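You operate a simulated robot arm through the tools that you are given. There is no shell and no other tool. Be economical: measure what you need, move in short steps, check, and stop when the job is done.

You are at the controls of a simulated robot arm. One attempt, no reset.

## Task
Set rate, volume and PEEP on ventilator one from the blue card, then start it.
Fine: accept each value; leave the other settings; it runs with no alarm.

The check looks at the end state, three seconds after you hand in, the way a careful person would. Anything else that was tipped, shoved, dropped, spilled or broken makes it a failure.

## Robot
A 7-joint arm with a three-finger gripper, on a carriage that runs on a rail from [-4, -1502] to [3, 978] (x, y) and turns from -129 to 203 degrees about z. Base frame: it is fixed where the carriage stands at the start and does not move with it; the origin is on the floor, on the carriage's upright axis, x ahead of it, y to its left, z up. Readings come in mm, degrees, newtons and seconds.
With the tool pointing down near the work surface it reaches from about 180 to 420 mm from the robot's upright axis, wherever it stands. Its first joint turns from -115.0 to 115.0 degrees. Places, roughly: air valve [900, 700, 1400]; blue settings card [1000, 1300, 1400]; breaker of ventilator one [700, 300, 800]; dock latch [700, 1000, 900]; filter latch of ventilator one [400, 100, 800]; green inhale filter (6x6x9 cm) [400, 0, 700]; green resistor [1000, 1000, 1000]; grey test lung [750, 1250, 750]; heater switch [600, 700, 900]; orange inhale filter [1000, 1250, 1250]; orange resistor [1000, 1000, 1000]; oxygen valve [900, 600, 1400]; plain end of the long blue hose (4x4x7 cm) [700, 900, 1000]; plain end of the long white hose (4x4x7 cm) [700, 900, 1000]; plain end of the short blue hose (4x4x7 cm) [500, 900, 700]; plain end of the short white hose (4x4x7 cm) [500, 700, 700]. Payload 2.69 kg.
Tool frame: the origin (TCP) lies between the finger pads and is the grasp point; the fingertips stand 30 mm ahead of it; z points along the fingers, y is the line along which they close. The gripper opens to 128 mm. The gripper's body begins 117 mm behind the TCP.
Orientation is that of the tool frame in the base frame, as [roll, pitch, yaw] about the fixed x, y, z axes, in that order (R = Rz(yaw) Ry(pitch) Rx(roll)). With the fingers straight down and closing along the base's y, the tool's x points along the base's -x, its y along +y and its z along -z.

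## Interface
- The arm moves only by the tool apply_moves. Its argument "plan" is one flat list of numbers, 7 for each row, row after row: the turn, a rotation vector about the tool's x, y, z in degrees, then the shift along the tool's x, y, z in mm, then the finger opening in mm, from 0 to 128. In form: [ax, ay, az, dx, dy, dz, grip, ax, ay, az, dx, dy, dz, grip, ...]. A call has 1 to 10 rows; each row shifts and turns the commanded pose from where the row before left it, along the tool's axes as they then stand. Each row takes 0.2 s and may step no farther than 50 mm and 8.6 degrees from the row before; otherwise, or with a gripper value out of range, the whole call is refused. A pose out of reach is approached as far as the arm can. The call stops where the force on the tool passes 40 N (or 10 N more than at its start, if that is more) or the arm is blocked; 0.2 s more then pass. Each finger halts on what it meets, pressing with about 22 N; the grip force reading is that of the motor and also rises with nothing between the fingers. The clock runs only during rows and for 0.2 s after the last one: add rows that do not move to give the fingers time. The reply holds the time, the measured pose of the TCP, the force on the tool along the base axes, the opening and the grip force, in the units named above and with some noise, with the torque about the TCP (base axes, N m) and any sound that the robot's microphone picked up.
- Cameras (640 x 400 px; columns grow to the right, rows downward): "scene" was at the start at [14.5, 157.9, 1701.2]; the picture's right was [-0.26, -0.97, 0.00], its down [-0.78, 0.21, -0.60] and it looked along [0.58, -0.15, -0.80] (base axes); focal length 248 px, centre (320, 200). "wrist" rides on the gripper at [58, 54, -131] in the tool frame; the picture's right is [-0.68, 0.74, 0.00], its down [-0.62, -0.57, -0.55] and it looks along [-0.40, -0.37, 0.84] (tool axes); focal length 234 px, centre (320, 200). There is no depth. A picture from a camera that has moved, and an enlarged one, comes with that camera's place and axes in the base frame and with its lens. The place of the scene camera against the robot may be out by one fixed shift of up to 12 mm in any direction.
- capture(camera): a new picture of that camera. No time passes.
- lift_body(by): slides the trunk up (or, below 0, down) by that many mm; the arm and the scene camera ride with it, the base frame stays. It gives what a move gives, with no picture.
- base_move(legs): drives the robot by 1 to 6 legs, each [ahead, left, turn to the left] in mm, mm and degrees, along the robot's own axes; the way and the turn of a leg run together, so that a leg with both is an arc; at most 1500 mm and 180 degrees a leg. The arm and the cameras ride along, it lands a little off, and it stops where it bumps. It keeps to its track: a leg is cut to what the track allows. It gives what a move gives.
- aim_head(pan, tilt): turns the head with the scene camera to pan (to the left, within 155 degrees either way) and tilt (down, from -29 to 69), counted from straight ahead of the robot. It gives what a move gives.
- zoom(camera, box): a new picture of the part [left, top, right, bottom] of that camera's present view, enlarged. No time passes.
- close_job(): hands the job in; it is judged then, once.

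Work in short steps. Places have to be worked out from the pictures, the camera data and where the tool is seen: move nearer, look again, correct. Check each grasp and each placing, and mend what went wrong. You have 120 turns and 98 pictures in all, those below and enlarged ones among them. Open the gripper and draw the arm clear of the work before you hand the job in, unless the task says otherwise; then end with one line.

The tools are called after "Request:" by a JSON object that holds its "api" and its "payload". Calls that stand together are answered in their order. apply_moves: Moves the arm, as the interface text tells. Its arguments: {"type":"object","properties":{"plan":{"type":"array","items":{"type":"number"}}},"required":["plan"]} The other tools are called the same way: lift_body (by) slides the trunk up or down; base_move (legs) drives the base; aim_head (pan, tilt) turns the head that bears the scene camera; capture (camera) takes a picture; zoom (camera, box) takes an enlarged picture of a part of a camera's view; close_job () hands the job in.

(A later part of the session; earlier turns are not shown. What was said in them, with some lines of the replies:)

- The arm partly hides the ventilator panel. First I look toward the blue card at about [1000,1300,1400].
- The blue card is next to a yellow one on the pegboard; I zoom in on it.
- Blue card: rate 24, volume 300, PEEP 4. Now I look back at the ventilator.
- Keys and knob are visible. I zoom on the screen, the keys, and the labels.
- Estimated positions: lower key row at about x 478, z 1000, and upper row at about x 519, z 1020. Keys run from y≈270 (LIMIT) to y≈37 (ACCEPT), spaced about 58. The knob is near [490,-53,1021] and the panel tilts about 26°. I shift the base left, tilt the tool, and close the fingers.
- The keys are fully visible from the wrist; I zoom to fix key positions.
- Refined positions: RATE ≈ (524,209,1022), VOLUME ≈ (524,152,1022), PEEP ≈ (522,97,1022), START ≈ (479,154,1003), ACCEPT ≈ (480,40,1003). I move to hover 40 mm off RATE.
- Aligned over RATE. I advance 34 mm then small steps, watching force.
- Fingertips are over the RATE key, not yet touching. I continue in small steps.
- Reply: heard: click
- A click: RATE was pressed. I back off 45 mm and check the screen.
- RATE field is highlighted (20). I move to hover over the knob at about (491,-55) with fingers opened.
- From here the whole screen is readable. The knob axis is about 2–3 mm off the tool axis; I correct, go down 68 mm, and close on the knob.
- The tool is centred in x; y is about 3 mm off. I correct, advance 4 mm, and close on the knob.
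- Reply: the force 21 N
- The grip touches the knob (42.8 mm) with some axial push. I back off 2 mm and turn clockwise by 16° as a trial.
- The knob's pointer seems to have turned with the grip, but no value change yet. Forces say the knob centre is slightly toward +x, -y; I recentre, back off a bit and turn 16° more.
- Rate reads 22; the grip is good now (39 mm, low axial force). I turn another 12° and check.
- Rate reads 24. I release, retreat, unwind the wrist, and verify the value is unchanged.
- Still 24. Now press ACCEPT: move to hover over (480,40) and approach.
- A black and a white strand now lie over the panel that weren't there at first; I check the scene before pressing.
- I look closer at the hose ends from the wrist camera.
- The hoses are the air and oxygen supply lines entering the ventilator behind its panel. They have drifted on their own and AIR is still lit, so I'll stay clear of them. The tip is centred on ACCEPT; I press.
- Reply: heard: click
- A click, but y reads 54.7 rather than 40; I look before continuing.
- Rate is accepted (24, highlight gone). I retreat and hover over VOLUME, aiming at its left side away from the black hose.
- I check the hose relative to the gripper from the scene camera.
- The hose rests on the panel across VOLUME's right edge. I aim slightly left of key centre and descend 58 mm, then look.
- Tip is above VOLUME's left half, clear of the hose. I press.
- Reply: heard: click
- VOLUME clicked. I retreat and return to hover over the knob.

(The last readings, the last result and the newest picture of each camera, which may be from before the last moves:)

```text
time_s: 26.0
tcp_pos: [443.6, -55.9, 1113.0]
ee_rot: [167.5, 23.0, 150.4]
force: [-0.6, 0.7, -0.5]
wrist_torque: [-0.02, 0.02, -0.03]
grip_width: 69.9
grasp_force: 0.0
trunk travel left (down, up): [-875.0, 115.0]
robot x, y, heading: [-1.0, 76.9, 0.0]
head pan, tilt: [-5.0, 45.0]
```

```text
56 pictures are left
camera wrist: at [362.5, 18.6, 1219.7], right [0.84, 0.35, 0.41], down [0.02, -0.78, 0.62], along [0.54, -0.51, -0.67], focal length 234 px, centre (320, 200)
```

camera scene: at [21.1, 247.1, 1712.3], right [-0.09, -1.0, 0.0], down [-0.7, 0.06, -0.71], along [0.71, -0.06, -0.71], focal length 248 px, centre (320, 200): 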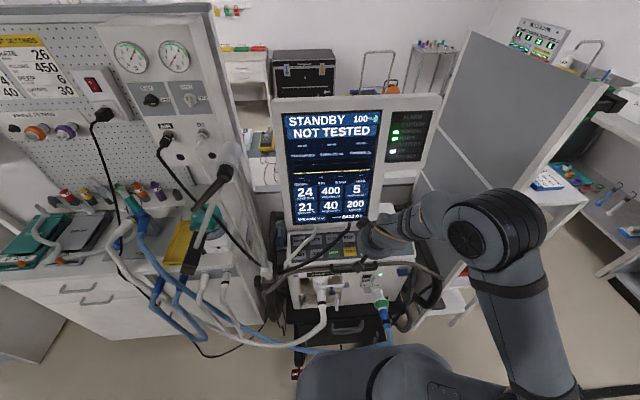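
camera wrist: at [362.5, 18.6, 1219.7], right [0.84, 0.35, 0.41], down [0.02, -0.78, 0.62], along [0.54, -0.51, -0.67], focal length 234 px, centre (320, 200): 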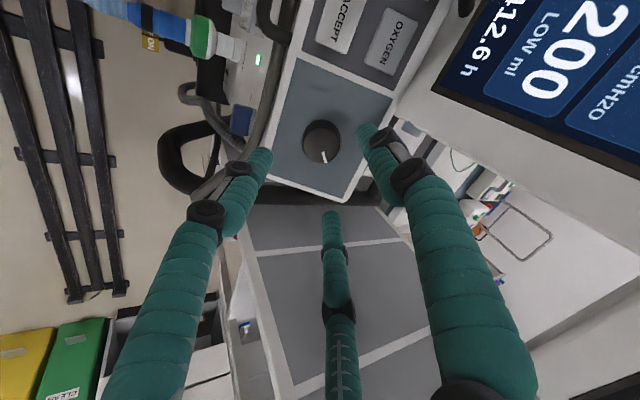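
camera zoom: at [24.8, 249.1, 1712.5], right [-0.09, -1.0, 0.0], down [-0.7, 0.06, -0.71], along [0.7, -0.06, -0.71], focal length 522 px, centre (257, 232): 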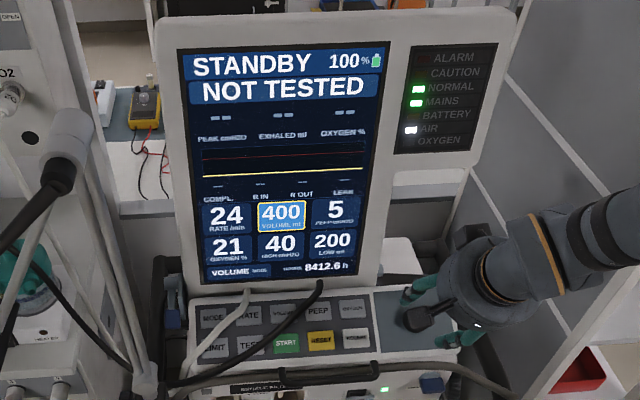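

VOLUME is highlighted at 400. I rotate a bit more for counter-clockwise travel, descend to the knob and grip.

Request:
{"api": "apply_moves", "payload": {"plan": [0, 0, 0, -5.6, -1.7, 30, 70, 0, 0, 8.6, 0, 0, 25, 70, 0, 0, 8.6, 0, 0, 25, 70, 0, 0, 0, 0, 0, 0, 55, 0, 0, 0, 0, 0, 0, 45, 0, 0, 0, 0, 0, 0, 30, 0, 0, 0, 0, 0, 0, 30, 0, 0, 0, 0, 0, 0, 30]}}

Request:
{"api": "zoom", "payload": {"camera": "wrist", "box": [220, 100, 420, 260]}}

Request:
{"api": "zoom", "payload": {"camera": "scene", "box": [310, 160, 390, 240]}}

```text
time_s: 27.8
tcp_pos: [482.6, -60.5, 1041.3]
ee_rot: [161.3, 18.3, 132.8]
force: [-4.1, 4.4, -4.6]
wrist_torque: [0.21, 0.27, 0.09]
grip_width: 38.7
grasp_force: 22.2
trunk travel left (down, up): [-875.0, 115.0]
robot x, y, heading: [1.1, 79.3, -0.1]
head pan, tilt: [-5.0, 45.0]
```

```text
2.50 times, centred on (320, 180) of wrist
camera zoom: at [422.2, 20.4, 1158.1], right [0.9, 0.06, 0.44], down [-0.2, -0.83, 0.51], along [0.39, -0.55, -0.74], focal length 585 px, centre (320, 250)
```

zoom: 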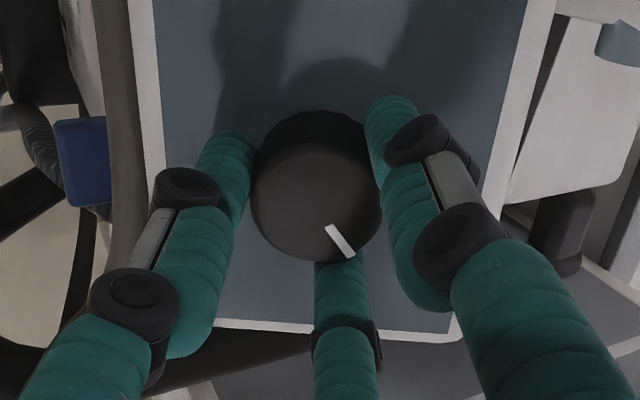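

```text
5.00 times, centred on (350, 200) of scene
camera zoom: at [24.2, 249.5, 1712.4], right [-0.09, -1.0, 0.0], down [-0.7, 0.06, -0.71], along [0.7, -0.06, -0.71], focal length 1240 px, centre (170, 200)
```

zoom: 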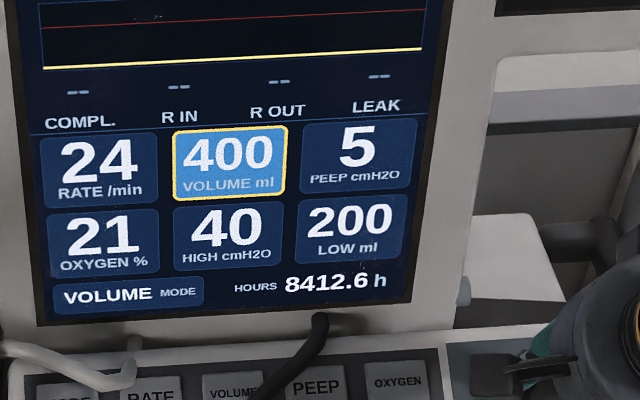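

Good grip on the knob. I turn counter-clockwise 16° and read.

Request:
{"api": "apply_moves", "payload": {"plan": [0, 0, -8, 0, 0, 0, 30, 0, 0, -8, 0, 0, 0, 30]}}

Request:
{"api": "zoom", "payload": {"camera": "scene", "box": [310, 160, 390, 240]}}

```text
time_s: 28.4
tcp_pos: [483.1, -58.5, 1042.2]
ee_rot: [167.3, 22.6, 149.3]
force: [-2.8, 5.6, -16.9]
wrist_torque: [-0.07, 0.32, -0.05]
grip_width: 38.6
grasp_force: 22.3
trunk travel left (down, up): [-875.0, 115.0]
robot x, y, heading: [0.4, 81.1, -0.3]
head pan, tilt: [-5.0, 45.0]
```

```text
5.00 times, centred on (350, 200) of scene
camera zoom: at [25.9, 249.6, 1712.3], right [-0.09, -1.0, 0.0], down [-0.71, 0.06, -0.71], along [0.7, -0.06, -0.71], focal length 1240 px, centre (170, 200)
```

zoom: 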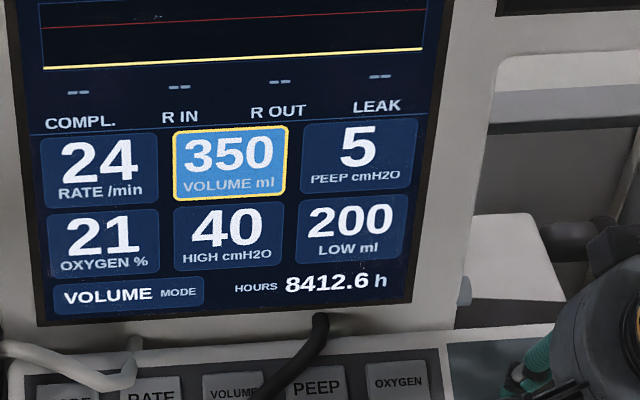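

350 after 16° (steps appear to be 50). I turn 8° more with 1 mm relief.

Request:
{"api": "apply_moves", "payload": {"plan": [0, 0, -4, 0, 0, 1, 30, 0, 0, -4, 0, 0, 0, 30]}}

Request:
{"api": "zoom", "payload": {"camera": "scene", "box": [310, 160, 390, 240]}}

```text
time_s: 29.0
tcp_pos: [482.9, -59.1, 1042.5]
ee_rot: [170.4, 24.2, 157.9]
force: [-4.7, 5.2, -12.9]
wrist_torque: [0.02, 0.39, 0.01]
grip_width: 38.7
grasp_force: 22.0
trunk travel left (down, up): [-875.0, 115.0]
robot x, y, heading: [1.5, 75.6, 0.1]
head pan, tilt: [-5.0, 45.0]
```

```text
5.00 times, centred on (350, 200) of scene
camera zoom: at [24.7, 249.7, 1712.5], right [-0.09, -1.0, 0.0], down [-0.7, 0.06, -0.71], along [0.7, -0.06, -0.71], focal length 1240 px, centre (170, 200)
```

zoom: 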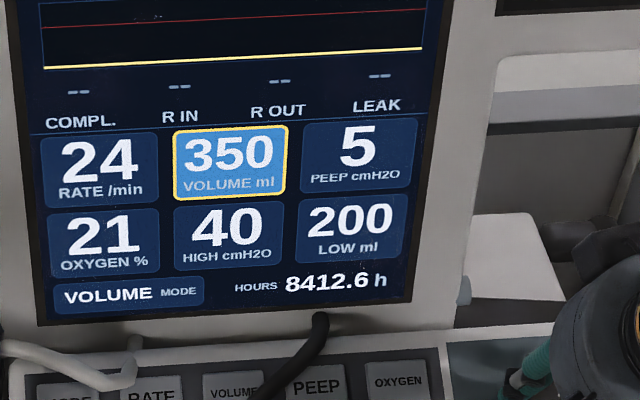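

Still 350; 6° more.

Request:
{"api": "apply_moves", "payload": {"plan": [0, 0, -6, 0, 0, 1, 30]}}

Request:
{"api": "zoom", "payload": {"camera": "scene", "box": [310, 160, 390, 240]}}

```text
time_s: 29.4
tcp_pos: [483.4, -59.4, 1040.7]
ee_rot: [173.4, 25.2, 164.5]
force: [-6.9, 4.3, -8.3]
wrist_torque: [-0.1, 0.45, -0.05]
grip_width: 38.7
grasp_force: 22.1
trunk travel left (down, up): [-875.0, 115.0]
robot x, y, heading: [-1.6, 78.8, -0.1]
head pan, tilt: [-5.0, 45.0]
```

```text
5.00 times, centred on (350, 200) of scene
camera zoom: at [23.9, 249.7, 1712.5], right [-0.09, -1.0, 0.0], down [-0.7, 0.06, -0.71], along [0.7, -0.06, -0.71], focal length 1240 px, centre (170, 200)
```

zoom: 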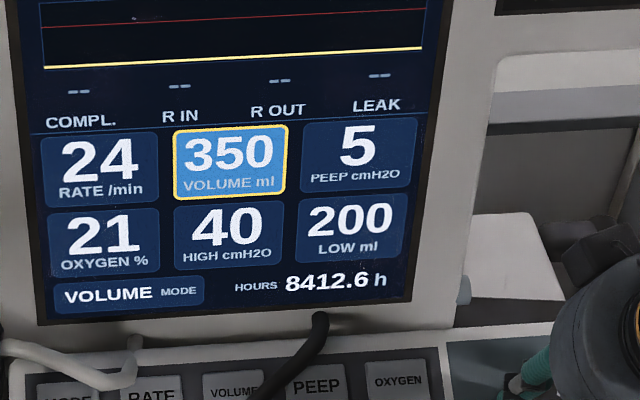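

Still 350; 5° more.

Request:
{"api": "apply_moves", "payload": {"plan": [0, 0, -5, 0, 0, 0, 30]}}

Request:
{"api": "zoom", "payload": {"camera": "scene", "box": [310, 160, 390, 240]}}

```text
time_s: 29.8
tcp_pos: [483.9, -59.7, 1041.8]
ee_rot: [175.5, 25.7, 169.9]
force: [-4.9, 4.6, -7.3]
wrist_torque: [-0.08, 0.36, -0.05]
grip_width: 39.0
grasp_force: 21.8
trunk travel left (down, up): [-875.0, 115.0]
robot x, y, heading: [0.1, 78.4, 0.1]
head pan, tilt: [-5.0, 45.0]
```

```text
5.00 times, centred on (350, 200) of scene
camera zoom: at [24.2, 249.5, 1712.5], right [-0.09, -1.0, 0.0], down [-0.7, 0.06, -0.71], along [0.7, -0.06, -0.71], focal length 1240 px, centre (170, 200)
```

zoom: 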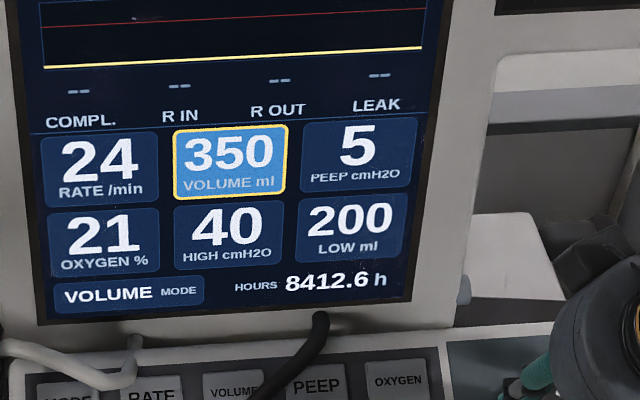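

Turned 35° in total with one step; I check for slip with the wrist while turning 4° more.

Request:
{"api": "apply_moves", "payload": {"plan": [0, 0, -4, 0, 0, 0, 30]}}

Request:
{"api": "zoom", "payload": {"camera": "scene", "box": [310, 160, 390, 240]}}

Request:
{"api": "zoom", "payload": {"camera": "wrist", "box": [220, 100, 420, 260]}}

```text
time_s: 30.2
tcp_pos: [484.9, -60.4, 1042.2]
ee_rot: [177.5, 26.0, 174.4]
force: [-4.7, 2.9, -6.4]
wrist_torque: [-0.16, 0.24, -0.09]
grip_width: 39.1
grasp_force: 21.9
trunk travel left (down, up): [-875.0, 115.0]
robot x, y, heading: [-1.1, 78.3, 0.2]
head pan, tilt: [-5.0, 45.0]
```

```text
5.00 times, centred on (350, 200) of scene
camera zoom: at [24.2, 249.5, 1712.5], right [-0.09, -1.0, 0.0], down [-0.7, 0.06, -0.71], along [0.7, -0.06, -0.71], focal length 1240 px, centre (170, 200)
```

zoom: 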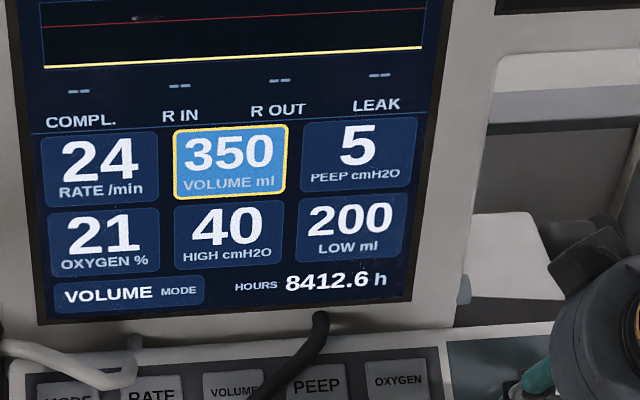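

```text
2.50 times, centred on (320, 180) of wrist
camera zoom: at [379.2, -0.9, 1136.8], right [0.66, 0.67, 0.32], down [0.27, -0.62, 0.74], along [0.7, -0.4, -0.59], focal length 585 px, centre (320, 250)
```

zoom: 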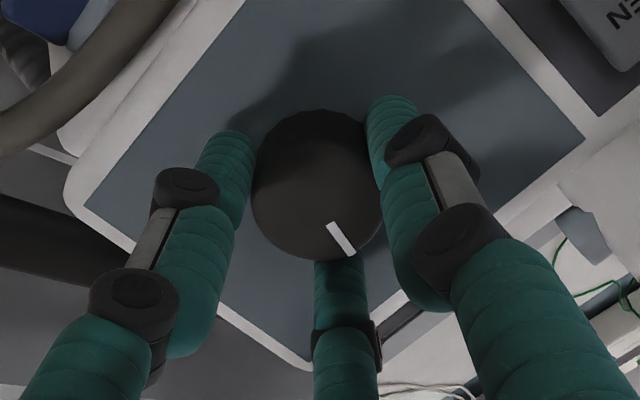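

No slip; just a wide detent. I continue 5° more.

Request:
{"api": "apply_moves", "payload": {"plan": [0, 0, -5, 0, 0, 0, 30]}}

Request:
{"api": "zoom", "payload": {"camera": "scene", "box": [310, 160, 390, 240]}}

```text
time_s: 30.6
tcp_pos: [484.7, -59.0, 1042.2]
ee_rot: [180.0, 26.1, -180.0]
force: [-2.9, 4.4, -4.0]
wrist_torque: [-0.11, 0.32, -0.05]
grip_width: 38.9
grasp_force: 21.7
trunk travel left (down, up): [-875.0, 115.0]
robot x, y, heading: [0.9, 82.6, 0.1]
head pan, tilt: [-5.0, 45.0]
```

```text
5.00 times, centred on (350, 200) of scene
camera zoom: at [24.2, 249.6, 1712.5], right [-0.09, -1.0, 0.0], down [-0.7, 0.06, -0.71], along [0.7, -0.06, -0.71], focal length 1240 px, centre (170, 200)
```

zoom: 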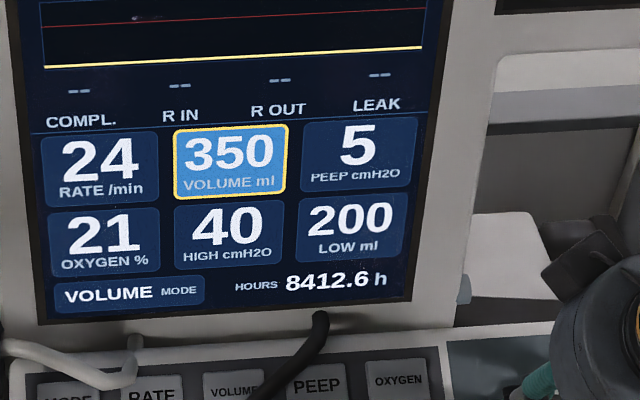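

Likely 30° per step counted from selection; next threshold should be very near. 5° more.

Request:
{"api": "apply_moves", "payload": {"plan": [0, 0, -5, 0, 0, 0, 30]}}

Request:
{"api": "zoom", "payload": {"camera": "scene", "box": [310, 160, 390, 240]}}

```text
time_s: 31.0
tcp_pos: [484.9, -60.3, 1041.8]
ee_rot: [-177.5, 26.1, -174.4]
force: [-2.1, 3.3, 0.7]
wrist_torque: [-0.1, 0.19, -0.07]
grip_width: 38.8
grasp_force: 21.8
trunk travel left (down, up): [-875.0, 115.0]
robot x, y, heading: [1.9, 76.9, 0.1]
head pan, tilt: [-5.0, 45.0]
```

```text
5.00 times, centred on (350, 200) of scene
camera zoom: at [24.1, 249.7, 1712.6], right [-0.09, -1.0, 0.0], down [-0.7, 0.06, -0.71], along [0.7, -0.06, -0.71], focal length 1240 px, centre (170, 200)
```

zoom: 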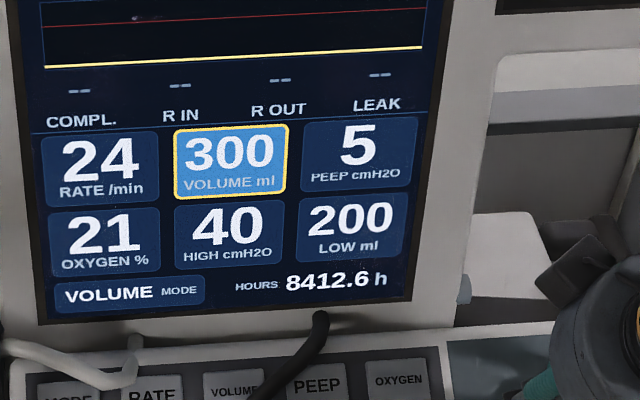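

300 reached. I turn 4° further to sit safely past the threshold, release, retreat, and unwind.

Request:
{"api": "apply_moves", "payload": {"plan": [0, 0, -4, 0, 0, 0, 30, 0, 0, 0, 0, 0, 0, 45, 0, 0, 0, 0, 0, 0, 60, 0, 0, 0, 0, 0, 0, 70, 0, 0, 0, 0, 0, -20, 70, 0, 0, 4.5, 0, 0, -40, 50, 0, 0, 4.5, 0, 0, 0, 25, 0, 0, 0, 0, 0, 0, 0, 0, 0, 0, 0, 0, 0, 0]}}

Request:
{"api": "zoom", "payload": {"camera": "scene", "box": [270, 90, 430, 280]}}

```text
time_s: 33.0
tcp_pos: [457.3, -60.7, 1095.4]
ee_rot: [179.9, 26.0, 179.9]
force: [0.2, 0.3, -0.3]
wrist_torque: [0.01, -0.01, -0.01]
grip_width: 3.0
grasp_force: 1.2
trunk travel left (down, up): [-875.0, 115.0]
robot x, y, heading: [1.1, 76.3, -0.1]
head pan, tilt: [-5.0, 45.0]
```

```text
2.11 times, centred on (350, 185) of scene
camera zoom: at [25.3, 248.8, 1712.6], right [-0.09, -1.0, 0.0], down [-0.7, 0.06, -0.71], along [0.7, -0.06, -0.71], focal length 522 px, centre (257, 232)
```

zoom: 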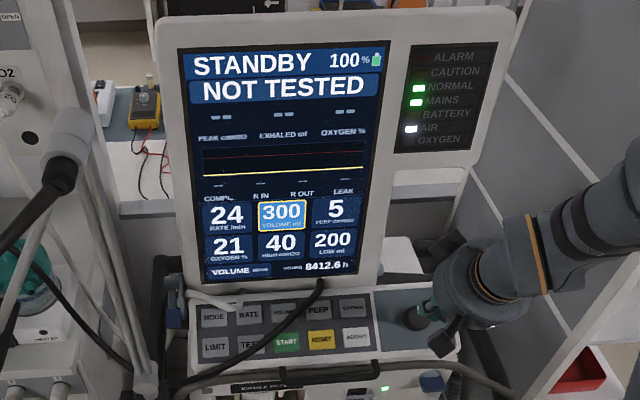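

300 shows. Same path to ACCEPT, then press.

Request:
{"api": "apply_moves", "payload": {"plan": [0, 0, 0, 10, 49, 0, 0, 0, 0, 0, 11, 49, 0, 0, 0, 0, 0, 0, 0, 24, 0, 0, 0, 0, 0, 0, 20, 0, 0, 0, 0, 0, 0, 12, 0, 0, 0, 0, 0, 0, 6, 0, 0, 0, 0, 0, 0, 2, 0, 0, 0, 0, 0, 0, 2, 0, 0, 0, 0, 0, 0, 2, 0]}}

Request:
{"api": "zoom", "payload": {"camera": "scene", "box": [270, 90, 430, 280]}}

```text
refused: row 2 steps farther than a row can; nothing moved
```

```text
2.11 times, centred on (350, 185) of scene
camera zoom: at [25.3, 248.8, 1712.6], right [-0.09, -1.0, 0.0], down [-0.7, 0.06, -0.71], along [0.7, -0.06, -0.71], focal length 522 px, centre (257, 232)
```

zoom: 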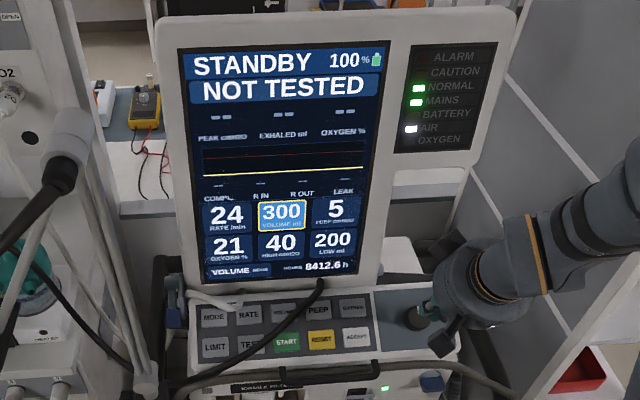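

One row was too long; I split it.

Request:
{"api": "apply_moves", "payload": {"plan": [0, 0, 0, 7, 33, 0, 0, 0, 0, 0, 7, 33, 0, 0, 0, 0, 0, 7, 33, 0, 0, 0, 0, 0, 0, 0, 24, 0, 0, 0, 0, 0, 0, 20, 0, 0, 0, 0, 0, 0, 12, 0, 0, 0, 0, 0, 0, 6, 0, 0, 0, 0, 0, 0, 2, 0, 0, 0, 0, 0, 0, 2, 0, 0, 0, 0, 0, 0, 2, 0]}}

Request:
{"api": "zoom", "payload": {"camera": "scene", "box": [270, 90, 430, 280]}}

```text
time_s: 35.2
tcp_pos: [469.8, 35.0, 1027.1]
ee_rot: [179.7, 26.2, -178.4]
force: [-4.7, -4.2, 9.7]
wrist_torque: [-0.09, -0.1, -0.17]
grip_width: 6.1
grasp_force: 21.9
out of reach, approached as far as the arm can: row 1
trunk travel left (down, up): [-875.0, 115.0]
robot x, y, heading: [2.8, 78.4, 0.1]
head pan, tilt: [-5.0, 45.0]
heard: click
```

```text
2.11 times, centred on (350, 185) of scene
camera zoom: at [22.0, 247.5, 1712.2], right [-0.09, -1.0, 0.0], down [-0.7, 0.06, -0.71], along [0.71, -0.06, -0.71], focal length 522 px, centre (257, 232)
```

zoom: 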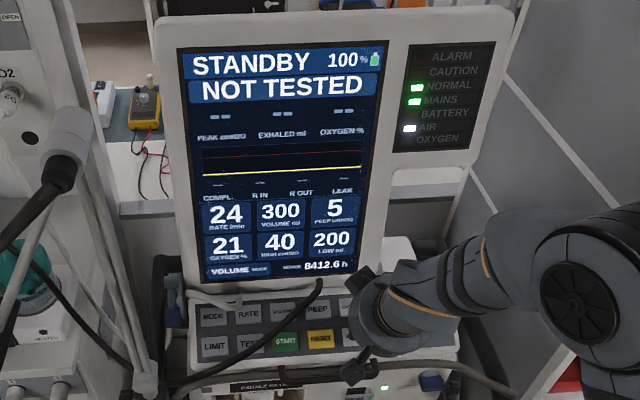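

300 accepted. I retract and hover over PEEP.

Request:
{"api": "apply_moves", "payload": {"plan": [0, 0, 0, 0, 0, -40, 0, 0, 0, 0, 0, 0, -40, 0, 0, 0, 0, -22.2, 29, 13, 0, 0, 0, 0, -22.2, 29, 13, 0, 0, 0, 0, 0, 0, 20, 0, 0, 0, 0, 0, 0, 0, 0]}}

Request:
{"api": "capture", "payload": {"camera": "wrist"}}

```text
time_s: 36.6
tcp_pos: [495.1, 83.1, 1074.8]
ee_rot: [179.9, 26.0, 179.9]
force: [0.3, -0.3, 0.6]
wrist_torque: [-0.02, 0.01, 0.0]
grip_width: 2.1
grasp_force: 22.3
trunk travel left (down, up): [-875.0, 115.0]
robot x, y, heading: [0.0, 80.1, 0.2]
head pan, tilt: [-5.0, 45.0]
```

```text
42 pictures are left
camera wrist: at [386.3, 136.8, 1167.5], right [0.61, 0.74, 0.3], down [0.31, -0.57, 0.76], along [0.73, -0.37, -0.57], focal length 234 px, centre (320, 200)
```

wrist: 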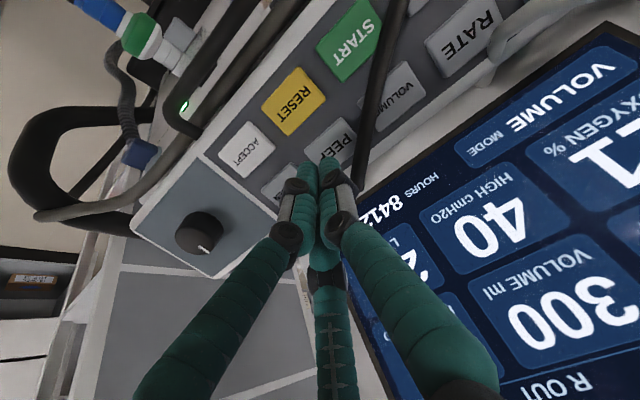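

Tip is ~11 mm short in y; I shift +10 and press.

Request:
{"api": "apply_moves", "payload": {"plan": [0, 0, 0, 0, 10, 0, 0, 0, 0, 0, 0, 0, 17, 0, 0, 0, 0, 0, 0, 10, 0, 0, 0, 0, 0, 0, 2, 0, 0, 0, 0, 0, 0, 2, 0, 0, 0, 0, 0, 0, 2, 0]}}

Request:
{"api": "capture", "payload": {"camera": "wrist"}}

```text
time_s: 38.0
tcp_pos: [508.8, 90.1, 1047.1]
ee_rot: [179.8, 26.3, 179.9]
force: [-1.7, -0.7, 11.2]
wrist_torque: [-0.05, -0.27, -0.02]
grip_width: 6.2
grasp_force: 21.9
trunk travel left (down, up): [-875.0, 115.0]
robot x, y, heading: [2.6, 76.0, 0.1]
head pan, tilt: [-5.0, 45.0]
heard: click
```

```text
41 pictures are left
camera wrist: at [399.4, 144.4, 1139.5], right [0.61, 0.74, 0.3], down [0.31, -0.57, 0.76], along [0.73, -0.37, -0.57], focal length 234 px, centre (320, 200)
```

wrist: 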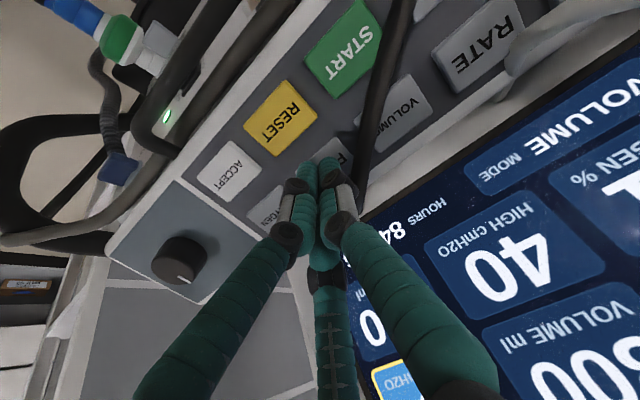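

PEEP is selected. I retract and go to hover over the knob.

Request:
{"api": "apply_moves", "payload": {"plan": [0, 0, 0, 0, 0, -40, 0, 0, 0, 0, 0, 0, -40, 0, 0, 0, 0, 6.4, -38.2, -2, 0, 0, 0, 0, 6.4, -38.2, -2, 0, 0, 0, 0, 6.4, -38.2, -2, 20, 0, 0, 0, 6.4, -38.2, -2, 40, 0, 0, 0, 0, 0, 0, 60, 0, 0, 0, 0, 0, 0, 70]}}

Request:
{"api": "zoom", "payload": {"camera": "scene", "box": [270, 90, 430, 280]}}

```text
time_s: 39.8
tcp_pos: [447.0, -64.8, 1112.3]
ee_rot: [180.0, 26.0, 179.8]
force: [0.0, -0.2, 0.3]
wrist_torque: [0.0, 0.0, 0.01]
grip_width: 66.3
grasp_force: 0.0
trunk travel left (down, up): [-875.0, 115.0]
robot x, y, heading: [-1.1, 80.6, 0.1]
head pan, tilt: [-5.0, 45.0]
```

```text
2.11 times, centred on (350, 185) of scene
camera zoom: at [24.3, 248.2, 1712.6], right [-0.09, -1.0, 0.0], down [-0.7, 0.06, -0.71], along [0.7, -0.06, -0.71], focal length 522 px, centre (257, 232)
```

zoom: 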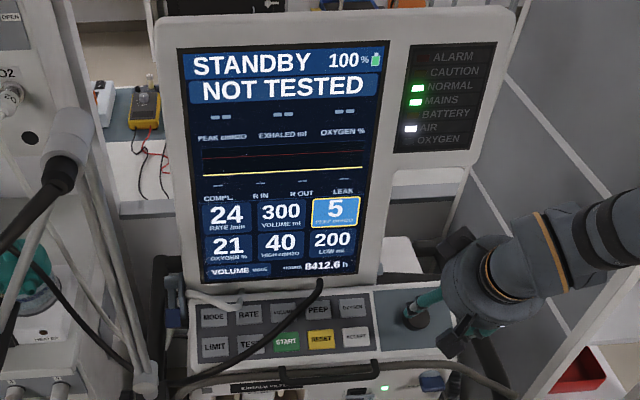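

PEEP 5 highlighted. I descend with a y correction and grip the knob.

Request:
{"api": "apply_moves", "payload": {"plan": [0, 0, 0, -1.6, 5, 30, 70, 0, 0, 0, 0, 0, 30, 70, 0, 0, 0, 0, 0, 19, 70, 0, 0, 0, 0, 0, 0, 55, 0, 0, 0, 0, 0, 0, 45, 0, 0, 0, 0, 0, 0, 30, 0, 0, 0, 0, 0, 0, 30, 0, 0, 0, 0, 0, 0, 30]}}

Request:
{"api": "zoom", "payload": {"camera": "wrist", "box": [220, 100, 420, 260]}}

```text
time_s: 41.6
tcp_pos: [480.8, -57.7, 1047.9]
ee_rot: [179.8, 26.2, 179.9]
force: [5.9, -6.1, 9.0]
wrist_torque: [-0.23, -0.35, -0.07]
grip_width: 39.8
grasp_force: 7.2
out of reach, approached as far as the arm can: row 1
trunk travel left (down, up): [-875.0, 115.0]
robot x, y, heading: [-1.4, 78.5, -0.0]
head pan, tilt: [-5.0, 45.0]
```

```text
2.50 times, centred on (320, 180) of wrist
camera zoom: at [371.7, -3.9, 1139.4], right [0.61, 0.73, 0.3], down [0.31, -0.57, 0.76], along [0.73, -0.37, -0.57], focal length 585 px, centre (320, 250)
```

zoom: 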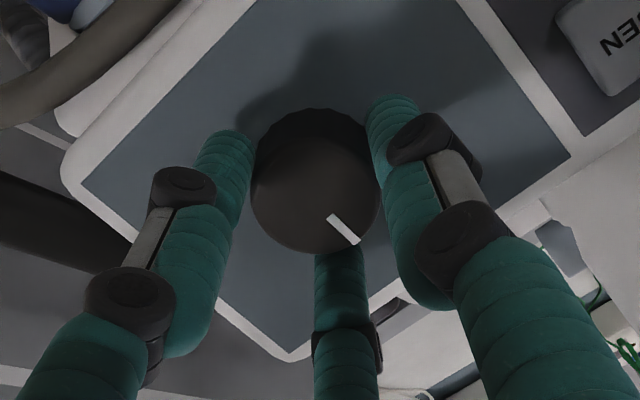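

Grip is on the knob. I turn counter-clockwise 14° and read.

Request:
{"api": "apply_moves", "payload": {"plan": [0, 0, -7, 0, 0, 0, 30, 0, 0, -7, 0, 0, 0, 30]}}

Request:
{"api": "zoom", "payload": {"camera": "scene", "box": [310, 160, 390, 240]}}

```text
time_s: 42.2
tcp_pos: [480.6, -58.5, 1045.9]
ee_rot: [-173.3, 25.3, -164.5]
force: [6.3, -6.7, 10.4]
wrist_torque: [-0.29, -0.39, -0.15]
grip_width: 39.6
grasp_force: 7.4
trunk travel left (down, up): [-875.0, 115.0]
robot x, y, heading: [-1.8, 76.3, 0.1]
head pan, tilt: [-5.0, 45.0]
```

```text
5.00 times, centred on (350, 200) of scene
camera zoom: at [24.5, 247.5, 1712.7], right [-0.09, -1.0, 0.0], down [-0.7, 0.06, -0.71], along [0.7, -0.06, -0.71], focal length 1240 px, centre (170, 200)
```

zoom: 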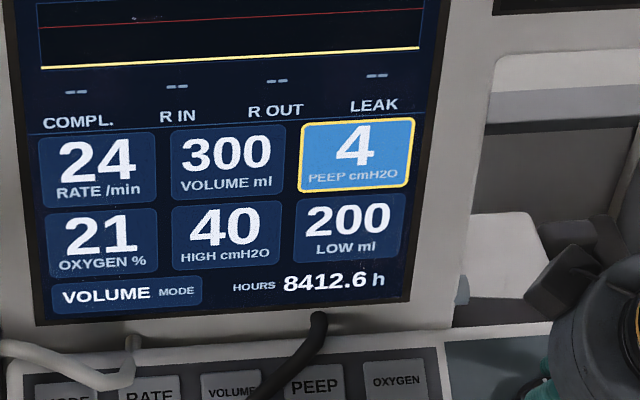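

PEEP reads 4. I turn 4° further to settle, release, retreat, and unwind.

Request:
{"api": "apply_moves", "payload": {"plan": [0, 0, -4, 0, 0, 0, 30, 0, 0, 0, 0, 0, 0, 45, 0, 0, 0, 0, 0, 0, 60, 0, 0, 0, 0, 0, 0, 70, 0, 0, 0, 0, 0, -20, 70, 0, 0, 8, 0, 0, -35, 50, 0, 0, 8, 0, 0, 0, 25, 0, 0, 2, 0, 0, 0, 0, 0, 0, 0, 0, 0, 0, 0]}}

Request:
{"api": "zoom", "payload": {"camera": "scene", "box": [270, 90, 430, 280]}}

```text
time_s: 44.2
tcp_pos: [460.1, -53.9, 1090.0]
ee_rot: [-178.7, 26.0, -176.3]
force: [0.7, 0.3, -0.7]
wrist_torque: [0.01, 0.01, 0.01]
grip_width: 3.2
grasp_force: 1.0
out of reach, approached as far as the arm can: row 6, 7
trunk travel left (down, up): [-875.0, 115.0]
robot x, y, heading: [-1.4, 80.2, -0.1]
head pan, tilt: [-5.0, 45.0]
```

```text
2.11 times, centred on (350, 185) of scene
camera zoom: at [25.1, 248.8, 1712.6], right [-0.09, -1.0, 0.0], down [-0.7, 0.06, -0.71], along [0.7, -0.06, -0.71], focal length 522 px, centre (257, 232)
```

zoom: 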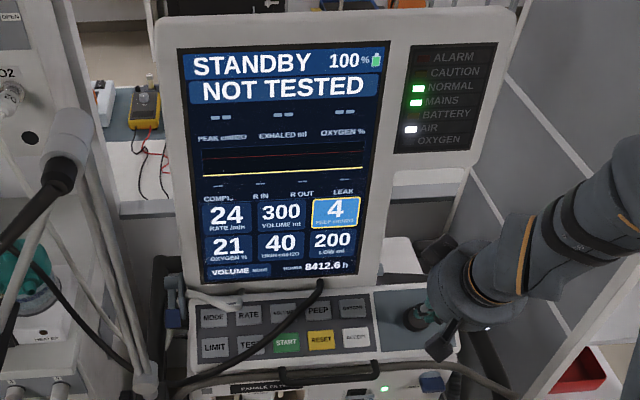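

PEEP stays at 4. I go to hover over ACCEPT and check the position.

Request:
{"api": "apply_moves", "payload": {"plan": [0, 0, 3.5, 0, 0, 0, 0, 0, 0, 0, 7, 31, 0, 0, 0, 0, 0, 7, 31, 0, 0, 0, 0, 0, 7, 31, 0, 0, 0, 0, 0, 0, 0, 18, 0, 0, 0, 0, 0, 0, 18, 0]}}

```text
time_s: 45.6
tcp_pos: [458.1, 40.9, 1048.7]
ee_rot: [179.6, 26.1, 179.8]
force: [0.3, 0.1, 0.0]
wrist_torque: [0.0, 0.02, 0.0]
grip_width: 2.0
grasp_force: 21.7
trunk travel left (down, up): [-875.0, 115.0]
robot x, y, heading: [1.2, 80.6, -0.1]
head pan, tilt: [-5.0, 45.0]
```

In place, nearly the same as the first ACCEPT press; press now.

Request:
{"api": "apply_moves", "payload": {"plan": [0, 0, 0, 0, -2, 12, 0, 0, 0, 0, 0, 0, 8, 0, 0, 0, 0, 0, 0, 2, 0, 0, 0, 0, 0, 0, 2, 0, 0, 0, 0, 0, 0, 2, 0]}}

Request:
{"api": "zoom", "payload": {"camera": "scene", "box": [270, 90, 430, 280]}}

```text
time_s: 46.8
tcp_pos: [467.5, 36.6, 1027.8]
ee_rot: [179.6, 26.1, 179.8]
force: [-3.0, 0.7, 8.1]
wrist_torque: [-0.01, -0.11, -0.05]
grip_width: 5.8
grasp_force: 21.9
trunk travel left (down, up): [-875.0, 115.0]
robot x, y, heading: [-0.8, 76.5, -0.3]
head pan, tilt: [-5.0, 45.0]
heard: click
```

```text
2.11 times, centred on (350, 185) of scene
camera zoom: at [22.8, 248.9, 1712.7], right [-0.09, -1.0, 0.0], down [-0.7, 0.06, -0.71], along [0.71, -0.06, -0.71], focal length 522 px, centre (257, 232)
```

zoom: 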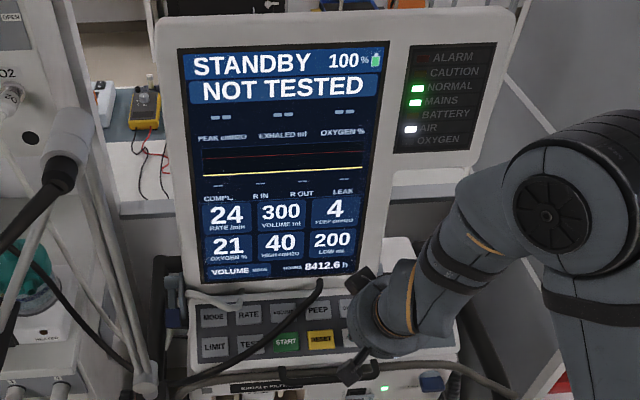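

All three values are accepted. Now I retract and hover over START.

Request:
{"api": "apply_moves", "payload": {"plan": [0, 0, 0, 0, 0, -40, 0, 0, 0, 0, 0, 0, -40, 0, 0, 0, 0, 0.6, 37, 2, 0, 0, 0, 0, 0.6, 37, 2, 0, 0, 0, 0, 0.6, 37, 2, 0, 0, 0, 0, 0, 0, 30, 0, 0, 0, 0, 0, 0, 10, 0]}}

Request:
{"api": "capture", "payload": {"camera": "wrist"}}

```text
time_s: 48.4
tcp_pos: [452.7, 147.7, 1056.9]
ee_rot: [179.6, 26.0, 179.8]
force: [-0.4, -0.3, 0.6]
wrist_torque: [0.01, 0.0, -0.01]
grip_width: 2.1
grasp_force: 21.6
trunk travel left (down, up): [-875.0, 115.0]
robot x, y, heading: [1.4, 79.7, -0.1]
head pan, tilt: [-5.0, 45.0]
```

```text
35 pictures are left
camera wrist: at [343.1, 201.7, 1149.4], right [0.61, 0.73, 0.3], down [0.31, -0.57, 0.76], along [0.73, -0.37, -0.58], focal length 234 px, centre (320, 200)
```

wrist: 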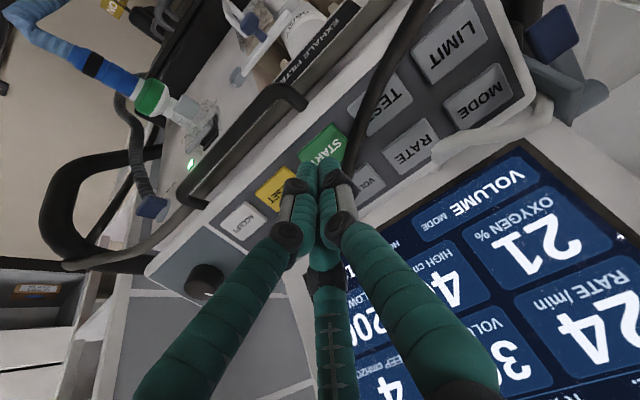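

Aligned over START. Press.

Request:
{"api": "apply_moves", "payload": {"plan": [0, 0, 0, 0, 1, 20, 0, 0, 0, 0, 0, 0, 10, 0, 0, 0, 0, 0, 0, 2, 0, 0, 0, 0, 0, 0, 2, 0, 0, 0, 0, 0, 0, 2, 0]}}

Request:
{"api": "zoom", "payload": {"camera": "scene", "box": [270, 90, 430, 280]}}

```text
time_s: 49.6
tcp_pos: [467.4, 148.5, 1025.3]
ee_rot: [179.6, 26.2, 179.8]
force: [-3.7, -1.1, 10.2]
wrist_torque: [-0.06, -0.16, -0.08]
grip_width: 6.0
grasp_force: 22.1
trunk travel left (down, up): [-875.0, 115.0]
robot x, y, heading: [-0.3, 79.1, -0.2]
head pan, tilt: [-5.0, 45.0]
heard: click
```

```text
2.11 times, centred on (350, 185) of scene
camera zoom: at [22.3, 248.6, 1712.8], right [-0.09, -1.0, 0.0], down [-0.7, 0.06, -0.71], along [0.71, -0.06, -0.71], focal length 522 px, centre (257, 232)
```

zoom: 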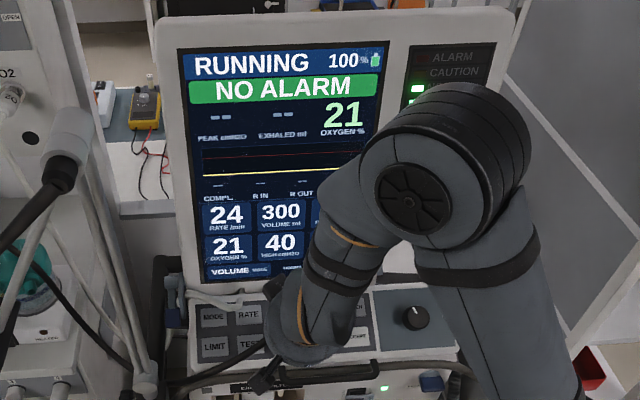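

Running, no alarm so far. I draw the arm clear upward, open the gripper and wait while watching for alarms.

Request:
{"api": "apply_moves", "payload": {"plan": [0, 0, 0, 0, 0, -40, 0, 0, 0, 0, 0, 0, -50, 0, 0, 0, 0, 0, 0, -50, 0, 0, 0, 0, 0, -30, -35, 0, 0, 0, 0, 0, -40, 0, 20, 0, 0, 0, 0, -40, 0, 40, 0, 0, 0, 0, -40, 0, 60, 0, 0, 0, 0, 0, 0, 80, 0, 0, 0, 0, 0, 0, 100, 0, 0, 0, 0, 0, 0, 100]}}

Request:
{"api": "capture", "payload": {"camera": "scene"}}

Request:
{"api": "zoom", "payload": {"camera": "scene", "box": [270, 90, 430, 280]}}

```text
time_s: 51.8
tcp_pos: [388.5, 22.3, 1176.4]
ee_rot: [179.7, 26.1, 179.8]
force: [0.3, 0.9, -0.4]
wrist_torque: [-0.01, 0.03, 0.0]
grip_width: 93.5
grasp_force: 0.0
out of reach, approached as far as the arm can: row 7
trunk travel left (down, up): [-875.0, 115.0]
robot x, y, heading: [1.7, 82.0, 0.1]
head pan, tilt: [-5.0, 45.0]
```

```text
33 pictures are left
camera scene: at [25.1, 249.2, 1712.5], right [-0.09, -1.0, 0.0], down [-0.7, 0.06, -0.71], along [0.7, -0.06, -0.71], focal length 248 px, centre (320, 200)
```

scene: 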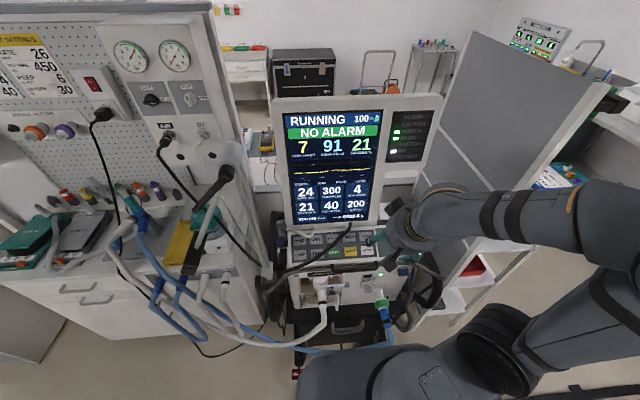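

```text
2.11 times, centred on (350, 185) of scene
camera zoom: at [25.1, 249.2, 1712.5], right [-0.09, -1.0, 0.0], down [-0.7, 0.06, -0.71], along [0.7, -0.06, -0.71], focal length 522 px, centre (257, 232)
```

zoom: 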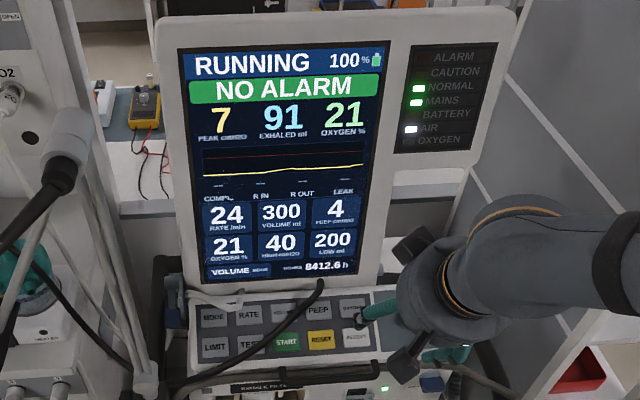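

Exhaled 91 ml so far (first breath). I move the arm further back and wait a few breaths.

Request:
{"api": "apply_moves", "payload": {"plan": [0, 0, 0, 0, 0, -40, 100, 0, 0, 0, 0, 0, -40, 100, 0, 0, 0, 0, 0, 0, 100, 0, 0, 0, 0, 0, 0, 100, 0, 0, 0, 0, 0, 0, 100, 0, 0, 0, 0, 0, 0, 100, 0, 0, 0, 0, 0, 0, 100, 0, 0, 0, 0, 0, 0, 100, 0, 0, 0, 0, 0, 0, 100, 0, 0, 0, 0, 0, 0, 100]}}

Request:
{"api": "zoom", "payload": {"camera": "scene", "box": [270, 90, 430, 280]}}

Request:
{"api": "apply_moves", "payload": {"plan": [0, 0, 0, 0, 0, 0, 100, 0, 0, 0, 0, 0, 0, 100, 0, 0, 0, 0, 0, 0, 100, 0, 0, 0, 0, 0, 0, 100, 0, 0, 0, 0, 0, 0, 100, 0, 0, 0, 0, 0, 0, 100, 0, 0, 0, 0, 0, 0, 100, 0, 0, 0, 0, 0, 0, 100, 0, 0, 0, 0, 0, 0, 100, 0, 0, 0, 0, 0, 0, 100]}}

Request:
{"api": "zoom", "payload": {"camera": "scene", "box": [270, 90, 430, 280]}}

```text
time_s: 54.0
tcp_pos: [364.3, 34.8, 1193.2]
ee_rot: [179.8, 26.9, 179.8]
force: [0.4, 0.7, 0.8]
wrist_torque: [-0.01, -0.01, 0.04]
grip_width: 100.0
grasp_force: 0.0
out of reach, approached as far as the arm can: row 1, 2
trunk travel left (down, up): [-875.0, 115.0]
robot x, y, heading: [-2.9, 76.2, -0.0]
head pan, tilt: [-5.0, 45.0]
```

```text
2.11 times, centred on (350, 185) of scene
camera zoom: at [24.5, 248.8, 1712.6], right [-0.09, -1.0, 0.0], down [-0.7, 0.06, -0.71], along [0.7, -0.06, -0.71], focal length 522 px, centre (257, 232)
```

zoom: 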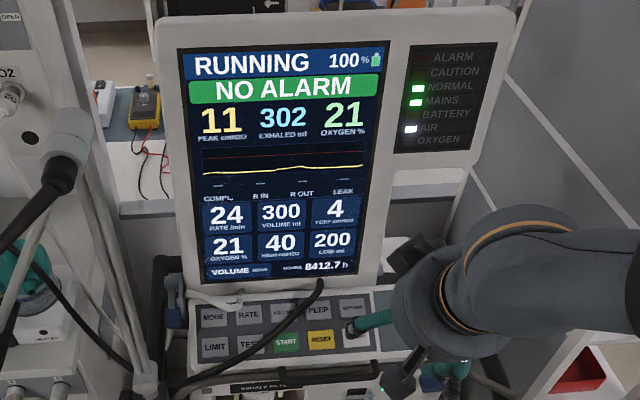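

```text
time_s: 56.2
tcp_pos: [364.7, 35.0, 1193.6]
ee_rot: [-180.0, 27.0, 179.9]
force: [0.4, -0.1, 0.9]
wrist_torque: [-0.03, 0.02, -0.01]
grip_width: 100.0
grasp_force: 0.1
trunk travel left (down, up): [-875.0, 115.0]
robot x, y, heading: [4.8, 75.5, 0.3]
head pan, tilt: [-5.0, 45.0]
```

```text
2.11 times, centred on (350, 185) of scene
camera zoom: at [24.4, 248.8, 1712.6], right [-0.09, -1.0, 0.0], down [-0.7, 0.06, -0.71], along [0.7, -0.06, -0.71], focal length 522 px, centre (257, 232)
```

zoom: 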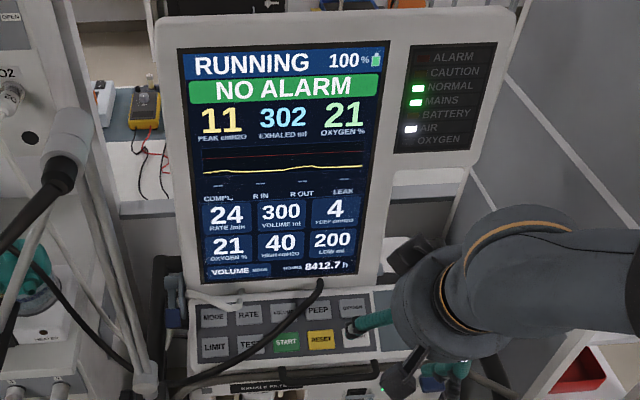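

Running with no alarm: rate 24, volume 300, PEEP 4, other settings unchanged, exhaled 302 ml. The arm is clear with the gripper open, so I hand in.

Request:
{"api": "close_job", "payload": {}}

```text
The job is handed in.
```

Ventilator one is running with no alarm at rate 24, volume 300 and PEEP 4 from the blue card, each value accepted and the other settings unchanged; the air and oxygen supply hoses had shifted onto its key panel during the job, cause not established, with the AIR light still on.
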